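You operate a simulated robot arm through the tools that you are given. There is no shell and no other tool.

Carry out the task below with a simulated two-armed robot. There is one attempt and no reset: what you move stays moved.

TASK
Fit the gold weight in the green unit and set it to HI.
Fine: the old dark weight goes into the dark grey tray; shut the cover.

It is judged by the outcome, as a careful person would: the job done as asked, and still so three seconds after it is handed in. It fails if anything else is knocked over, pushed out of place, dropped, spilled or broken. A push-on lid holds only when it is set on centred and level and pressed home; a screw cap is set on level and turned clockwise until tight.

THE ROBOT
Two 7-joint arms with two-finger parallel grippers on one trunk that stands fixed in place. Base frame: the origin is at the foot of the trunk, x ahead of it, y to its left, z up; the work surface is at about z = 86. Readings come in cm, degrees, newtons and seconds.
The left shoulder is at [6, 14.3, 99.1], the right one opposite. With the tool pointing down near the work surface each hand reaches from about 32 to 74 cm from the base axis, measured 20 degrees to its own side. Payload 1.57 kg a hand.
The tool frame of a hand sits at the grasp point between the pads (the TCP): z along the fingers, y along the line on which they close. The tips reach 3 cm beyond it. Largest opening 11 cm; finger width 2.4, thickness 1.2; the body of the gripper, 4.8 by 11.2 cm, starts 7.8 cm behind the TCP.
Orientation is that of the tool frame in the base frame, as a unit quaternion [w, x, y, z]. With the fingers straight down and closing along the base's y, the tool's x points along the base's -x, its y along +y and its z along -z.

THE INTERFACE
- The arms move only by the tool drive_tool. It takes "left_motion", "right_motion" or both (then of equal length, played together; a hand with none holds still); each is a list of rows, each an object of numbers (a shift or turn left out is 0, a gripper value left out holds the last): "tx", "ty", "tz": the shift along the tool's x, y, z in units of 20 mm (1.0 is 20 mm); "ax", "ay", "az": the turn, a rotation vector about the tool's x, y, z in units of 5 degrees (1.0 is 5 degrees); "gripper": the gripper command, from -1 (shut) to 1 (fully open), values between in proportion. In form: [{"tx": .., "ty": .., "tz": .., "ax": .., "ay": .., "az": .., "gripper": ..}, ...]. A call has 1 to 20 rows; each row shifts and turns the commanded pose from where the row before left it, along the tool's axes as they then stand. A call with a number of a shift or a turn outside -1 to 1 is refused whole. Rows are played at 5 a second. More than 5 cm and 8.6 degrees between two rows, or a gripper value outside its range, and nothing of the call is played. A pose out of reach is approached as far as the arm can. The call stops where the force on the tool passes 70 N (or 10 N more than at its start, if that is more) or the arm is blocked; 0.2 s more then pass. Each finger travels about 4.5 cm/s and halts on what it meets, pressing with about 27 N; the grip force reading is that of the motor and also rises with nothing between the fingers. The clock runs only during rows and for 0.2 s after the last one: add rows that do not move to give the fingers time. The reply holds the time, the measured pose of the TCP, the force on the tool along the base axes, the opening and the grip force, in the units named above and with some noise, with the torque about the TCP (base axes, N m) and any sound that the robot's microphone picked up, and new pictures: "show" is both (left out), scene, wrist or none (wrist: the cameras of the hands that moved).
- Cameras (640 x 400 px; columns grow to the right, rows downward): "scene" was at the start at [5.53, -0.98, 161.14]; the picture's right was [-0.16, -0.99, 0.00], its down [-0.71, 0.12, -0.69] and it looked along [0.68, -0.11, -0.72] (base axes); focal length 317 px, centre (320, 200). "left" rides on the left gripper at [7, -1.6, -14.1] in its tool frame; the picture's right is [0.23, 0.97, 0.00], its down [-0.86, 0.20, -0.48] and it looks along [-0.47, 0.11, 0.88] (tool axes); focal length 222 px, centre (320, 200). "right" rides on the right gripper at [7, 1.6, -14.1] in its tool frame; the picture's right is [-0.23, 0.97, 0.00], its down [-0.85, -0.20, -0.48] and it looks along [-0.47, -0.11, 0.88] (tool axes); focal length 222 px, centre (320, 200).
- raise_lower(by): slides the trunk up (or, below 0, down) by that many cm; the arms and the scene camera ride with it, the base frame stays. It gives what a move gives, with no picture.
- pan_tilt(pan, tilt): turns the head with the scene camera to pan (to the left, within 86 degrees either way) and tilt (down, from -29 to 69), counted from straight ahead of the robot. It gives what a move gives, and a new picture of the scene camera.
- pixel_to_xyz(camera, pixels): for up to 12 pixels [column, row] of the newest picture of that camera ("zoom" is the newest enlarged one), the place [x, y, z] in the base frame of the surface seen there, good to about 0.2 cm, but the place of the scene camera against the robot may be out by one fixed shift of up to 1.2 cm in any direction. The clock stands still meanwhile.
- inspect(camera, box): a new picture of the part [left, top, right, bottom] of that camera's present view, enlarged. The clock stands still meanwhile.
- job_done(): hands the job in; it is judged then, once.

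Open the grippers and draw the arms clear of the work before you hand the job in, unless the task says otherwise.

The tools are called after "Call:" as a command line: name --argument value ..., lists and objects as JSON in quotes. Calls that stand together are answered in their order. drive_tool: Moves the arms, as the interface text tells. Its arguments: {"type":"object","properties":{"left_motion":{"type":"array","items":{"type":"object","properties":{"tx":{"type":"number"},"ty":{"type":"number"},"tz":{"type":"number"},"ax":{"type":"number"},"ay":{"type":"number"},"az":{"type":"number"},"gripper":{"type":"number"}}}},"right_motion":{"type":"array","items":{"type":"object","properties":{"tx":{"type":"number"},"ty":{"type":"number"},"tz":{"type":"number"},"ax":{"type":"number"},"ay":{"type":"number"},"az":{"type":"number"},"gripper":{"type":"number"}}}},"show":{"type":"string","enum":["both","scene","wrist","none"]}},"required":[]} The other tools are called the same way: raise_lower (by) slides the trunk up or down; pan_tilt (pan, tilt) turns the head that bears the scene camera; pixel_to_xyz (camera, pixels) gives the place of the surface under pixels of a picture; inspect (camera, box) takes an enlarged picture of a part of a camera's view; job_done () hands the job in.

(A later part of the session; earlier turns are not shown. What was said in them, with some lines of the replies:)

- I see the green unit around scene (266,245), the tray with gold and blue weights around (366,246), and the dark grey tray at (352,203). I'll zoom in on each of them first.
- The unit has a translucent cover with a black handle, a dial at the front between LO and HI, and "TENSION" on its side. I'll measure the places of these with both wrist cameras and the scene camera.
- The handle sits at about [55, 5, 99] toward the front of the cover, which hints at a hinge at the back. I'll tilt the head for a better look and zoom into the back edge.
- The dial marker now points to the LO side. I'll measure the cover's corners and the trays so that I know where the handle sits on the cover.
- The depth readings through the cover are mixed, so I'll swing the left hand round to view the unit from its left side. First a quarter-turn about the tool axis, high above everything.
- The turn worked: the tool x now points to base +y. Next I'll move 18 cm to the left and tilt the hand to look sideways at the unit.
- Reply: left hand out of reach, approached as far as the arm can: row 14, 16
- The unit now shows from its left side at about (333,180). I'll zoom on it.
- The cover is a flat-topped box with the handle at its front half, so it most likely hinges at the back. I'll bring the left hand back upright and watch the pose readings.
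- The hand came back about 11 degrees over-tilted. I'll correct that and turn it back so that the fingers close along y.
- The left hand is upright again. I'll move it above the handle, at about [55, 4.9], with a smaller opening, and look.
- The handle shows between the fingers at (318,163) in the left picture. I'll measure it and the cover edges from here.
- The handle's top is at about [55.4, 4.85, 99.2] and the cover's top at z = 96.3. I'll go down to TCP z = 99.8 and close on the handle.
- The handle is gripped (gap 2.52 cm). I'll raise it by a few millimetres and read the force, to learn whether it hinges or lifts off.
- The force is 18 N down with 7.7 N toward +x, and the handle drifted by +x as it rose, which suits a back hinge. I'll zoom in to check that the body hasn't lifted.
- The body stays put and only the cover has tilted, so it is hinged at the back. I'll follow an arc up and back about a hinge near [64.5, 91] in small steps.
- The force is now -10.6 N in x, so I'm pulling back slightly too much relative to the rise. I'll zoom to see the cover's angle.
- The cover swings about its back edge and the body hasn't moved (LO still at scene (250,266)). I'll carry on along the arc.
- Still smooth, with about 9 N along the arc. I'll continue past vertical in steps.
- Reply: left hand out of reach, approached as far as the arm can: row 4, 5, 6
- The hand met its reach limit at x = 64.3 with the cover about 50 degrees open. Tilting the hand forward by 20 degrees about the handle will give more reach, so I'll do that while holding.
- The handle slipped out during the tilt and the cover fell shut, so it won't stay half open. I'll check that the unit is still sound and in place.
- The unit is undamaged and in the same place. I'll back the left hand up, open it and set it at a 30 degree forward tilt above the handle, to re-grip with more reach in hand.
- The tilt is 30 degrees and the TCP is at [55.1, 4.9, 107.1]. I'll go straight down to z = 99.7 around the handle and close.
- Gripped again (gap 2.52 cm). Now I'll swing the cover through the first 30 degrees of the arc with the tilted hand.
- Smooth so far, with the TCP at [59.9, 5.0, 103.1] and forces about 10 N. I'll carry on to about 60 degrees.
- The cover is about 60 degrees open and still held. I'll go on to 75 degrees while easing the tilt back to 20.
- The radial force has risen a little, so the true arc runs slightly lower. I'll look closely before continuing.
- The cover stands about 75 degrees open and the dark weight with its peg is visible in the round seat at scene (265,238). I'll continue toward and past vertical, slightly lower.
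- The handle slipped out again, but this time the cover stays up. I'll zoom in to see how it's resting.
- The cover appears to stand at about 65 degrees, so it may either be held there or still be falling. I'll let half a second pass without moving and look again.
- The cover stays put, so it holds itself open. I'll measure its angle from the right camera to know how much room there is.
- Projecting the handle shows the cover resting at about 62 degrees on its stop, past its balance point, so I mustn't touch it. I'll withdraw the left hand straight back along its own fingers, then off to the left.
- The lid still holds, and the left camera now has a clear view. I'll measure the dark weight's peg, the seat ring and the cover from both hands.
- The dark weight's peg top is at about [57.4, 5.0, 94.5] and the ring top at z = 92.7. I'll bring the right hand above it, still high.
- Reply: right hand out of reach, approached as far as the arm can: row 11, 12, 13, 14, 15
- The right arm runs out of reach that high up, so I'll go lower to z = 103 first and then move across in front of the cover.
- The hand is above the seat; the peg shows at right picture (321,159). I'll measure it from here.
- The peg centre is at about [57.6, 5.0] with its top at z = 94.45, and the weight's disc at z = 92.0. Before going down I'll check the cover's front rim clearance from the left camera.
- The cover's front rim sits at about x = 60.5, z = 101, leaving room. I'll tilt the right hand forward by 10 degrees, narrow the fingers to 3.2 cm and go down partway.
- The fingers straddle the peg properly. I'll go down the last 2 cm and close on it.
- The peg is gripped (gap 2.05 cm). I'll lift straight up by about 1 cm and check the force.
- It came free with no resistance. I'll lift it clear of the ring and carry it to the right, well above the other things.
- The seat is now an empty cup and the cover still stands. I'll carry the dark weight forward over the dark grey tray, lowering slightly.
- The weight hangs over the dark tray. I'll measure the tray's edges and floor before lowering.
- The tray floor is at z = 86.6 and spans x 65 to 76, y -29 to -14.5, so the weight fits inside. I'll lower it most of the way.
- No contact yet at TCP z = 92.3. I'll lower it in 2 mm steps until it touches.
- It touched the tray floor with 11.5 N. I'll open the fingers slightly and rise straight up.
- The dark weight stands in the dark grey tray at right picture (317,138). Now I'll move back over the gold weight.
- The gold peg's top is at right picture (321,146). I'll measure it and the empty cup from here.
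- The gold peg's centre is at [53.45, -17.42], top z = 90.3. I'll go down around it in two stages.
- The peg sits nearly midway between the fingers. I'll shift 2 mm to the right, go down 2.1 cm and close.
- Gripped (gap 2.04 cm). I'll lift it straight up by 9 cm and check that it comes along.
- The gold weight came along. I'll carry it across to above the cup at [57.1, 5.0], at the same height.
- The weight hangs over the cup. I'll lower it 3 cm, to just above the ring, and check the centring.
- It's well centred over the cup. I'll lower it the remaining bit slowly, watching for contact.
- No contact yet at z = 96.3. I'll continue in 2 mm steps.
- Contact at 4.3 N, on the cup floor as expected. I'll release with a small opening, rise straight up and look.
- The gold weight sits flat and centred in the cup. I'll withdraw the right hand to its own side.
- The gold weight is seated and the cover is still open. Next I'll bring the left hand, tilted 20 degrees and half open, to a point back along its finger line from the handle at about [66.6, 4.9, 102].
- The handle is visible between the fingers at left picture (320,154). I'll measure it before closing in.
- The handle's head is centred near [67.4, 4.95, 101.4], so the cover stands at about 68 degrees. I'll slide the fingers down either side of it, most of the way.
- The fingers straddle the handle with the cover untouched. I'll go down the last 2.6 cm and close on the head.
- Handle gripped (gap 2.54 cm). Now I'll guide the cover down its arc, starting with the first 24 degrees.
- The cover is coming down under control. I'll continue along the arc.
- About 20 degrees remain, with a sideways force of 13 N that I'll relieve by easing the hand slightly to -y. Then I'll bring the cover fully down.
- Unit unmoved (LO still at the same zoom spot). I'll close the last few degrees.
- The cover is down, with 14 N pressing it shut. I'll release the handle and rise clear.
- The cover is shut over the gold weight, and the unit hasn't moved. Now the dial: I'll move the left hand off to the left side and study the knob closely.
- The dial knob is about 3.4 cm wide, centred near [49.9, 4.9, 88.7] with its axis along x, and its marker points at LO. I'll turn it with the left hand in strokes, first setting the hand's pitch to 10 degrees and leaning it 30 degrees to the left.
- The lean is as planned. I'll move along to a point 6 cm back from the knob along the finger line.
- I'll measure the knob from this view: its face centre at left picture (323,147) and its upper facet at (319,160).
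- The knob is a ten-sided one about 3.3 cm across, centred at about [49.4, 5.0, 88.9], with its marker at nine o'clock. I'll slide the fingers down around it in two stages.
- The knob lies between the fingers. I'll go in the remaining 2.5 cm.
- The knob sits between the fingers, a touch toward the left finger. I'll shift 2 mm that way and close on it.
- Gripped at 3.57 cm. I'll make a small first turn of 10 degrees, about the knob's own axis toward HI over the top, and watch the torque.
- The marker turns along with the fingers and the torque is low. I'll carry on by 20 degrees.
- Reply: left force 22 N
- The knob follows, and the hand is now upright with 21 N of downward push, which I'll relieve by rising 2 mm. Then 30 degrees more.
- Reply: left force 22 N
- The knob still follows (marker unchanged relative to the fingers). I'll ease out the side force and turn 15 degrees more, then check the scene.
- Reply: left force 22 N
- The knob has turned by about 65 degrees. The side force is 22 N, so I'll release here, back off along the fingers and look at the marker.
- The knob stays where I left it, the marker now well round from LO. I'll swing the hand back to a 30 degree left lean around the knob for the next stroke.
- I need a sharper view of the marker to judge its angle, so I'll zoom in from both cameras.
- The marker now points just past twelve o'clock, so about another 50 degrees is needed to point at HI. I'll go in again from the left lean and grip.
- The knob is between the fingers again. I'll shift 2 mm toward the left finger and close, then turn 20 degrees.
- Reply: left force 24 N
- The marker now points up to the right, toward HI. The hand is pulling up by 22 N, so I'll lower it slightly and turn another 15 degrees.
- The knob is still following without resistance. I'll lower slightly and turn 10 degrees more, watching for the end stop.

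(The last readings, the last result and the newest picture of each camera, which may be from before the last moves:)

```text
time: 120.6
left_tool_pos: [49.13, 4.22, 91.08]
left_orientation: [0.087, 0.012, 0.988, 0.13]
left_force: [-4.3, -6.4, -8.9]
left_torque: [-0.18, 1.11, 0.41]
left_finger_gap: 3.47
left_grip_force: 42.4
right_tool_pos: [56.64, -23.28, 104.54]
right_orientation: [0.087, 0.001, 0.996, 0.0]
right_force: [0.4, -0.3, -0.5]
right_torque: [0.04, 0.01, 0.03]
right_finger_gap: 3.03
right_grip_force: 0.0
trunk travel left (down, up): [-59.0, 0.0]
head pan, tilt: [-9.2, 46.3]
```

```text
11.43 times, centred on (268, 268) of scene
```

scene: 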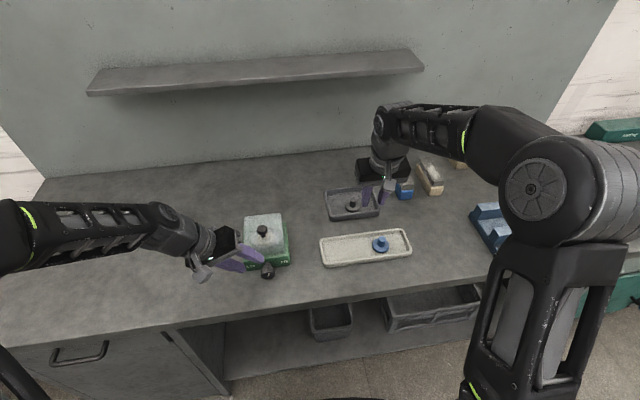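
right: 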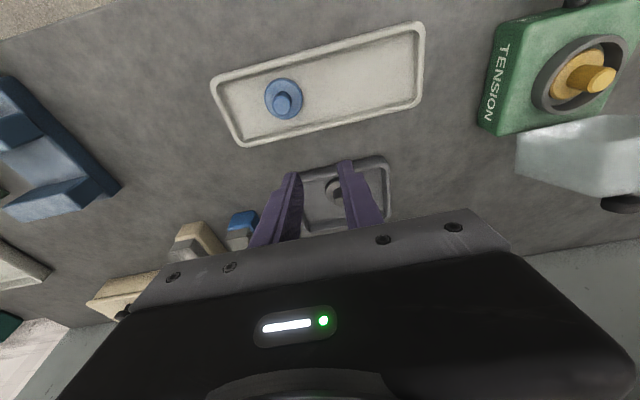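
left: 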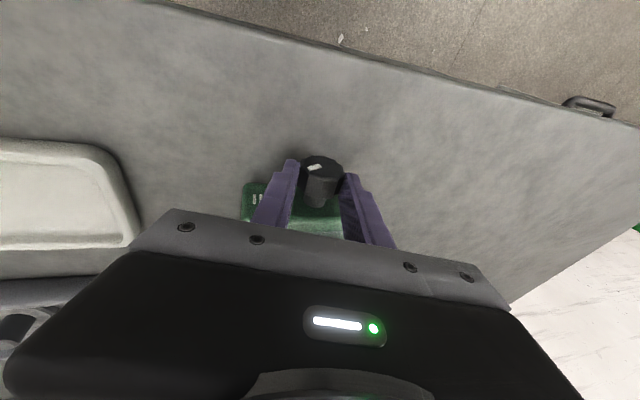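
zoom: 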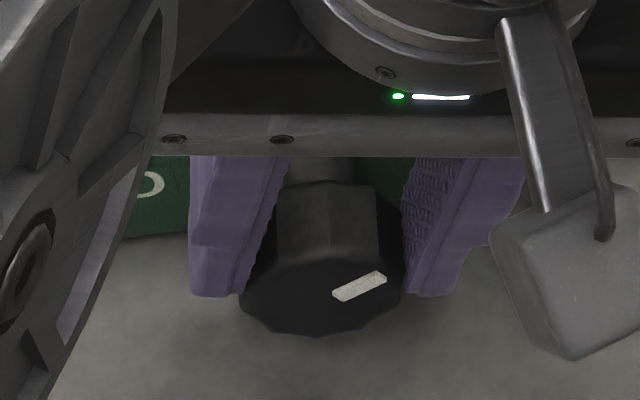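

The marker now points about 25 degrees above horizontal on the HI side, nearly the mirror of its LO start at about 22 degrees. I'll turn 5 more degrees and watch for the stop.

Call:
drive_tool --left_motion '[{"ax": -0.985, "az": 0.174, "ty": -0.11, "tz": 0.02}, {}]' --show "wrist"

Call:
inspect --camera "left" --box '[260, 120, 400, 230]'

Call:
inspect --camera "scene" --box '[244, 250, 292, 285]'

```text
time: 121.2
left_tool_pos: [49.17, 4.12, 91.19]
left_orientation: [0.087, 0.015, 0.981, 0.173]
left_force: [-2.5, -2.2, 3.9]
left_torque: [-0.93, 0.22, 0.18]
left_finger_gap: 3.48
left_grip_force: 42.7
right_tool_pos: [56.59, -23.17, 104.58]
right_orientation: [0.088, 0.0, 0.996, 0.0]
right_force: [-0.4, 0.3, 0.1]
right_torque: [0.05, -0.01, -0.02]
right_finger_gap: 3.04
right_grip_force: 0.1
trunk travel left (down, up): [-59.0, 0.0]
head pan, tilt: [-9.2, 46.3]
```

left: 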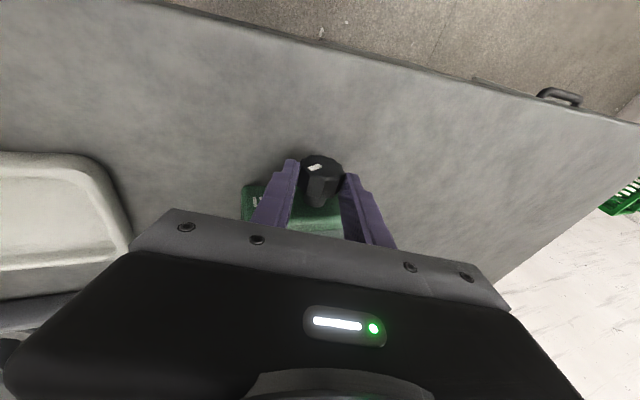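

```text
3.64 times, centred on (330, 175) of left
```

zoom: 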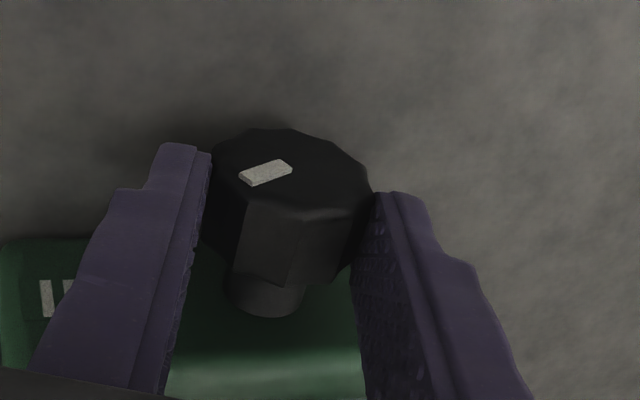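

```text
11.43 times, centred on (268, 268) of scene
```

zoom: 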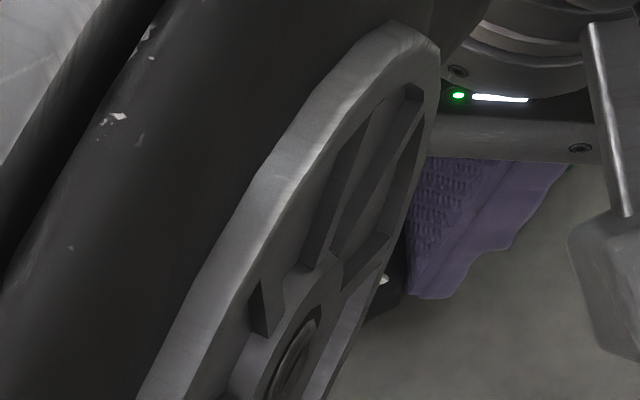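

The torque about the knob axis jumped to 0.93 N m with little side force, so the knob has met its stop at the HI end. I'll release, back off along the fingers, and look.

Call:
drive_tool --left_motion '[{"gripper": -0.2}, {}, {}, {"tz": -0.5}, {"tz": -0.6}, {"tz": -0.7}, {"tz": -0.7}, {"tz": -0.7}, {}]' --show "wrist"

Call:
inspect --camera "left" --box '[260, 100, 390, 210]'

```text
time: 123.2
left_tool_pos: [48.07, 2.13, 96.91]
left_orientation: [0.086, 0.016, 0.981, 0.173]
left_force: [-0.3, 0.0, -0.2]
left_torque: [0.03, -0.02, 0.03]
left_finger_gap: 4.4
left_grip_force: 0.0
right_tool_pos: [56.74, -23.2, 104.52]
right_orientation: [0.087, 0.001, 0.996, 0.0]
right_force: [-0.8, 0.7, 0.1]
right_torque: [0.02, -0.01, -0.01]
right_finger_gap: 3.04
right_grip_force: 0.0
trunk travel left (down, up): [-59.0, 0.0]
head pan, tilt: [-9.2, 46.3]
```

left: 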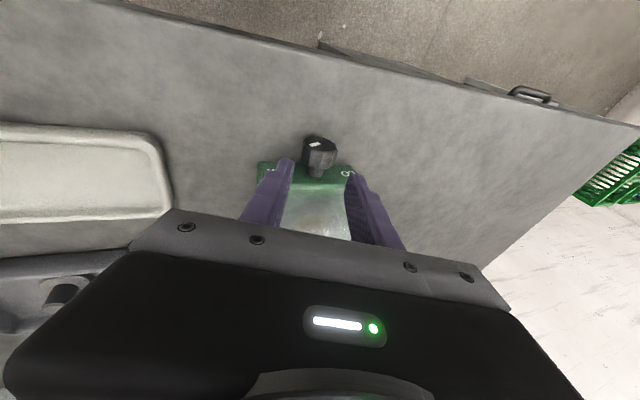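

```text
3.64 times, centred on (325, 155) of left
```

zoom: 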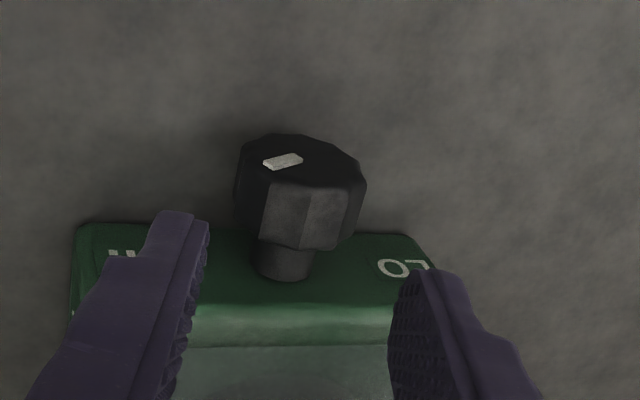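

I'll bring the hand upright and away to the left, so the scene camera can see the dial.

Call:
drive_tool --left_motion '[{"tz": -0.8}, {"ax": 0.985, "az": -0.174, "ty": 0.5, "tz": -0.4}, {"ax": 0.985, "az": -0.174, "ty": 0.5, "tz": -0.4}, {"ax": 0.985, "az": -0.174, "ty": 0.6, "tz": -0.4}, {"ax": 0.985, "az": -0.174, "ty": 0.6, "tz": -0.4}, {"ty": 1, "tz": -0.3}, {"ty": 1, "tz": -0.3}, {"ty": 1, "tz": -0.3}, {"ty": 1}, {"ty": 1}, {"ty": 1}, {"ty": 1}, {"ty": 1}, {"ty": 1}, {}]' --show "both"

Call:
inspect --camera "scene" --box '[244, 250, 292, 285]'

Call:
inspect --camera "scene" --box '[220, 190, 320, 290]'

```text
time: 126.4
left_tool_pos: [46.89, 23.17, 104.05]
left_orientation: [0.087, -0.001, 0.996, -0.001]
left_force: [-0.5, 0.1, -0.4]
left_torque: [0.02, -0.01, -0.01]
left_finger_gap: 4.4
left_grip_force: 0.0
right_tool_pos: [56.61, -23.12, 104.53]
right_orientation: [0.087, 0.001, 0.996, 0.0]
right_force: [-0.1, 0.7, -1.0]
right_torque: [0.01, 0.0, 0.0]
right_finger_gap: 3.03
right_grip_force: 0.0
trunk travel left (down, up): [-59.0, 0.0]
head pan, tilt: [-9.2, 46.3]
```

scene: 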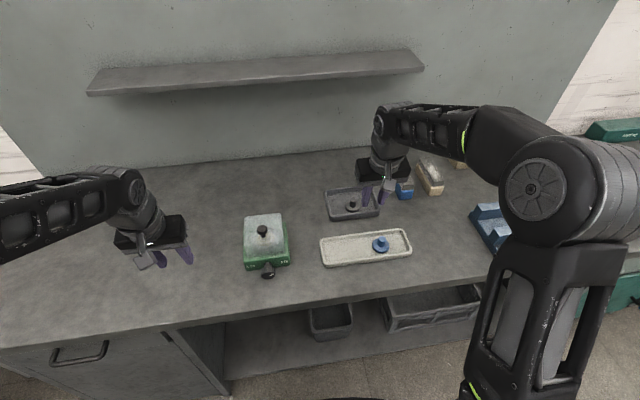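
left: 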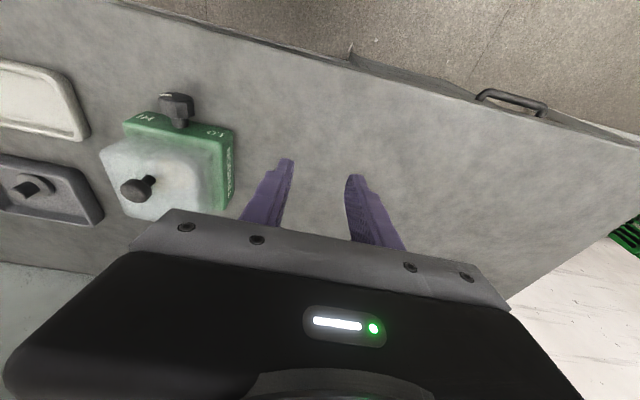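

```text
11.43 times, centred on (268, 268) of scene
```

zoom: 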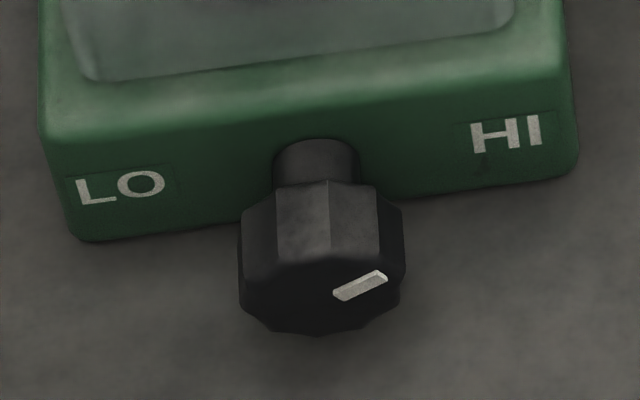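

```text
4.00 times, centred on (270, 240) of scene
```

zoom: 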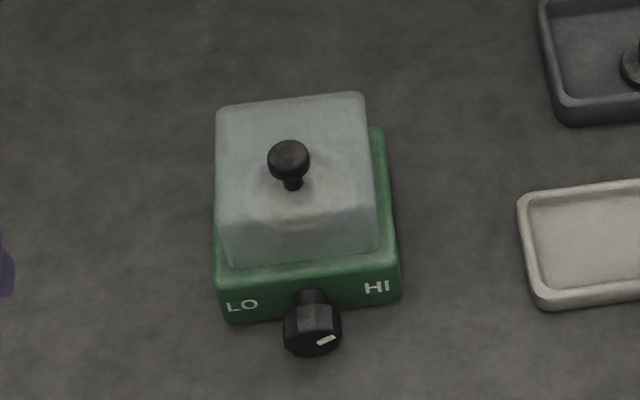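

The marker now mirrors its LO position and points at HI, and the unit and cover are in place. I'll check the handle height and the weights for a final confirmation.

Call:
pixel_to_xyz --camera "left" --pixels '[[131, 189], [137, 187], [175, 98], [128, 125], [232, 133], [165, 150]]'

Call:
inspect --camera "left" --box '[80, 80, 260, 220]'

Call:
inspect --camera "scene" --box '[310, 170, 450, 280]'

```text
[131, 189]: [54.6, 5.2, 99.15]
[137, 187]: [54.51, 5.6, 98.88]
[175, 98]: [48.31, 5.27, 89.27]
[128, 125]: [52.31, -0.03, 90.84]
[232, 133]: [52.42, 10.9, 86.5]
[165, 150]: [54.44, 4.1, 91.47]
```

```text
2.86 times, centred on (170, 150) of left
```

zoom: 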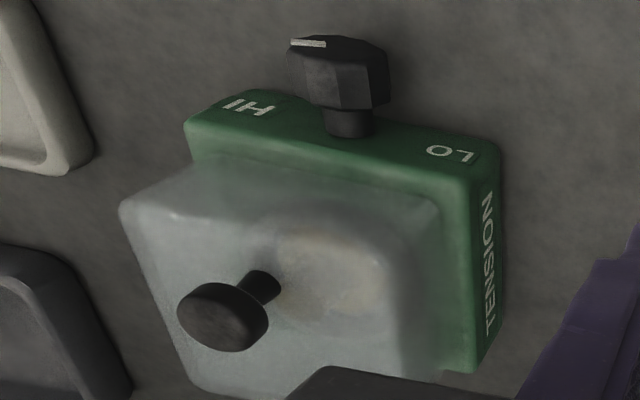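

```text
3.64 times, centred on (380, 225) of scene
```

zoom: 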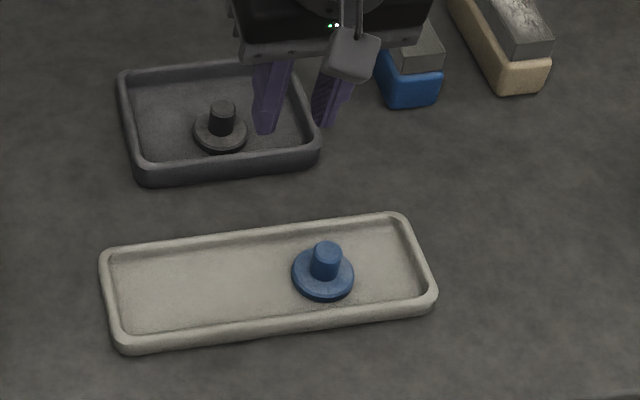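

The handle top is at z = 99.15, the same as when shut at the start, the dark weight stands in the dark grey tray and the blue weight is untouched. I'll raise both arms clear and open the grippers.

Call:
drive_tool --left_motion '[{"tz": -1}, {"tz": -1}, {"tz": -1}, {"tz": -1, "ty": 0.5}, {"tz": -0.5, "ty": 0.5, "gripper": 1}, {}, {}, {}]' --right_motion '[{"tz": -1}, {"tz": -1}, {"tz": -1, "tx": 0.5}, {"tz": -1, "tx": 1}, {"tz": -0.5, "tx": 1, "gripper": 1}, {"tx": 1}, {}, {}]' --show "both"

Call:
inspect --camera "scene" --box '[220, 170, 420, 290]'

```text
time: 128.2
left_tool_pos: [45.24, 25.11, 112.84]
left_orientation: [0.088, 0.0, 0.996, -0.001]
left_force: [0.4, 0.5, 0.2]
left_torque: [0.04, -0.03, -0.01]
left_finger_gap: 11.02
left_grip_force: 0.1
right_tool_pos: [47.78, -23.15, 112.34]
right_orientation: [0.089, 0.001, 0.996, 0.0]
right_force: [0.9, 0.2, -0.9]
right_torque: [0.02, -0.03, 0.0]
right_finger_gap: 11.0
right_grip_force: 0.0
trunk travel left (down, up): [-59.0, 0.0]
head pan, tilt: [-9.2, 46.3]
```

scene: 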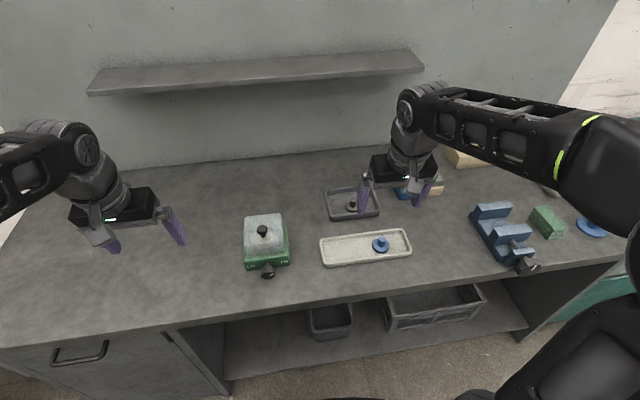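
right: 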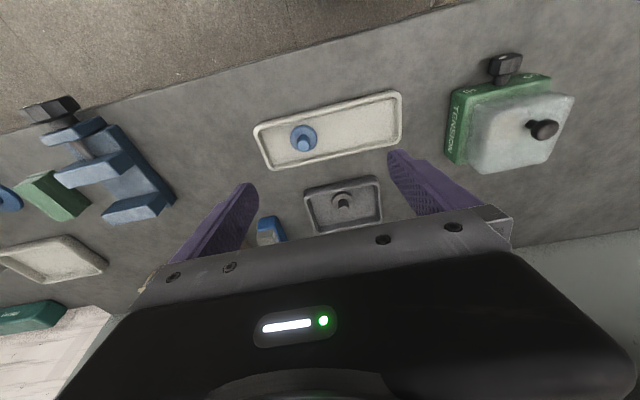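
left: 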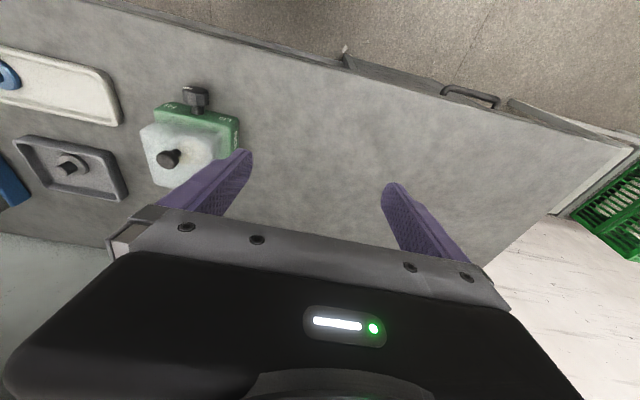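

```text
3.20 times, centred on (320, 230) of scene
```

zoom: 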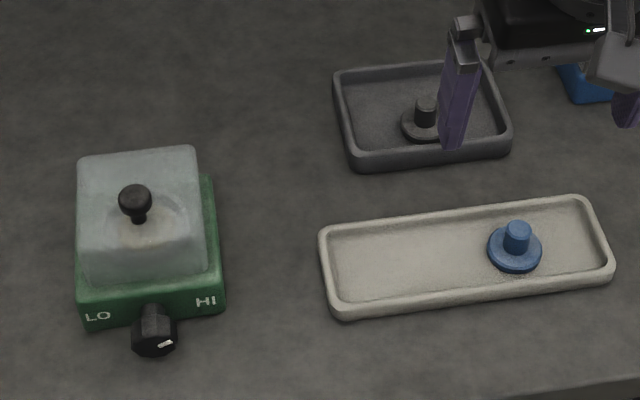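

Everything is as asked: the gold weight is under the shut cover, the dial points at HI, and the dark weight is in the dark grey tray. Both arms are clear with the grippers open, so I'm handing in.

Call:
job_done

```text
The job is handed in.
```

The job is done and handed in, as far as I could see; I don't have the judge's result.

- **Gold weight:** it sits flat in the green unit's cup.
- **Cover:** it is shut over the gold weight, with the handle back at its starting height.
- **Dial:** the knob was turned from LO until it met its stop. Its marker now points to the HI side, mirroring where it stood at LO.
- **Old dark weight:** it stands in the dark grey tray.

On my first try at opening the cover, the handle slipped out of the gripper and the cover fell shut from about halfway open. I checked the unit afterwards and found no damage. It hadn't moved, then or at the end.

The blue weight and the other items were not touched. Both arms are clear of the work with their grippers open.
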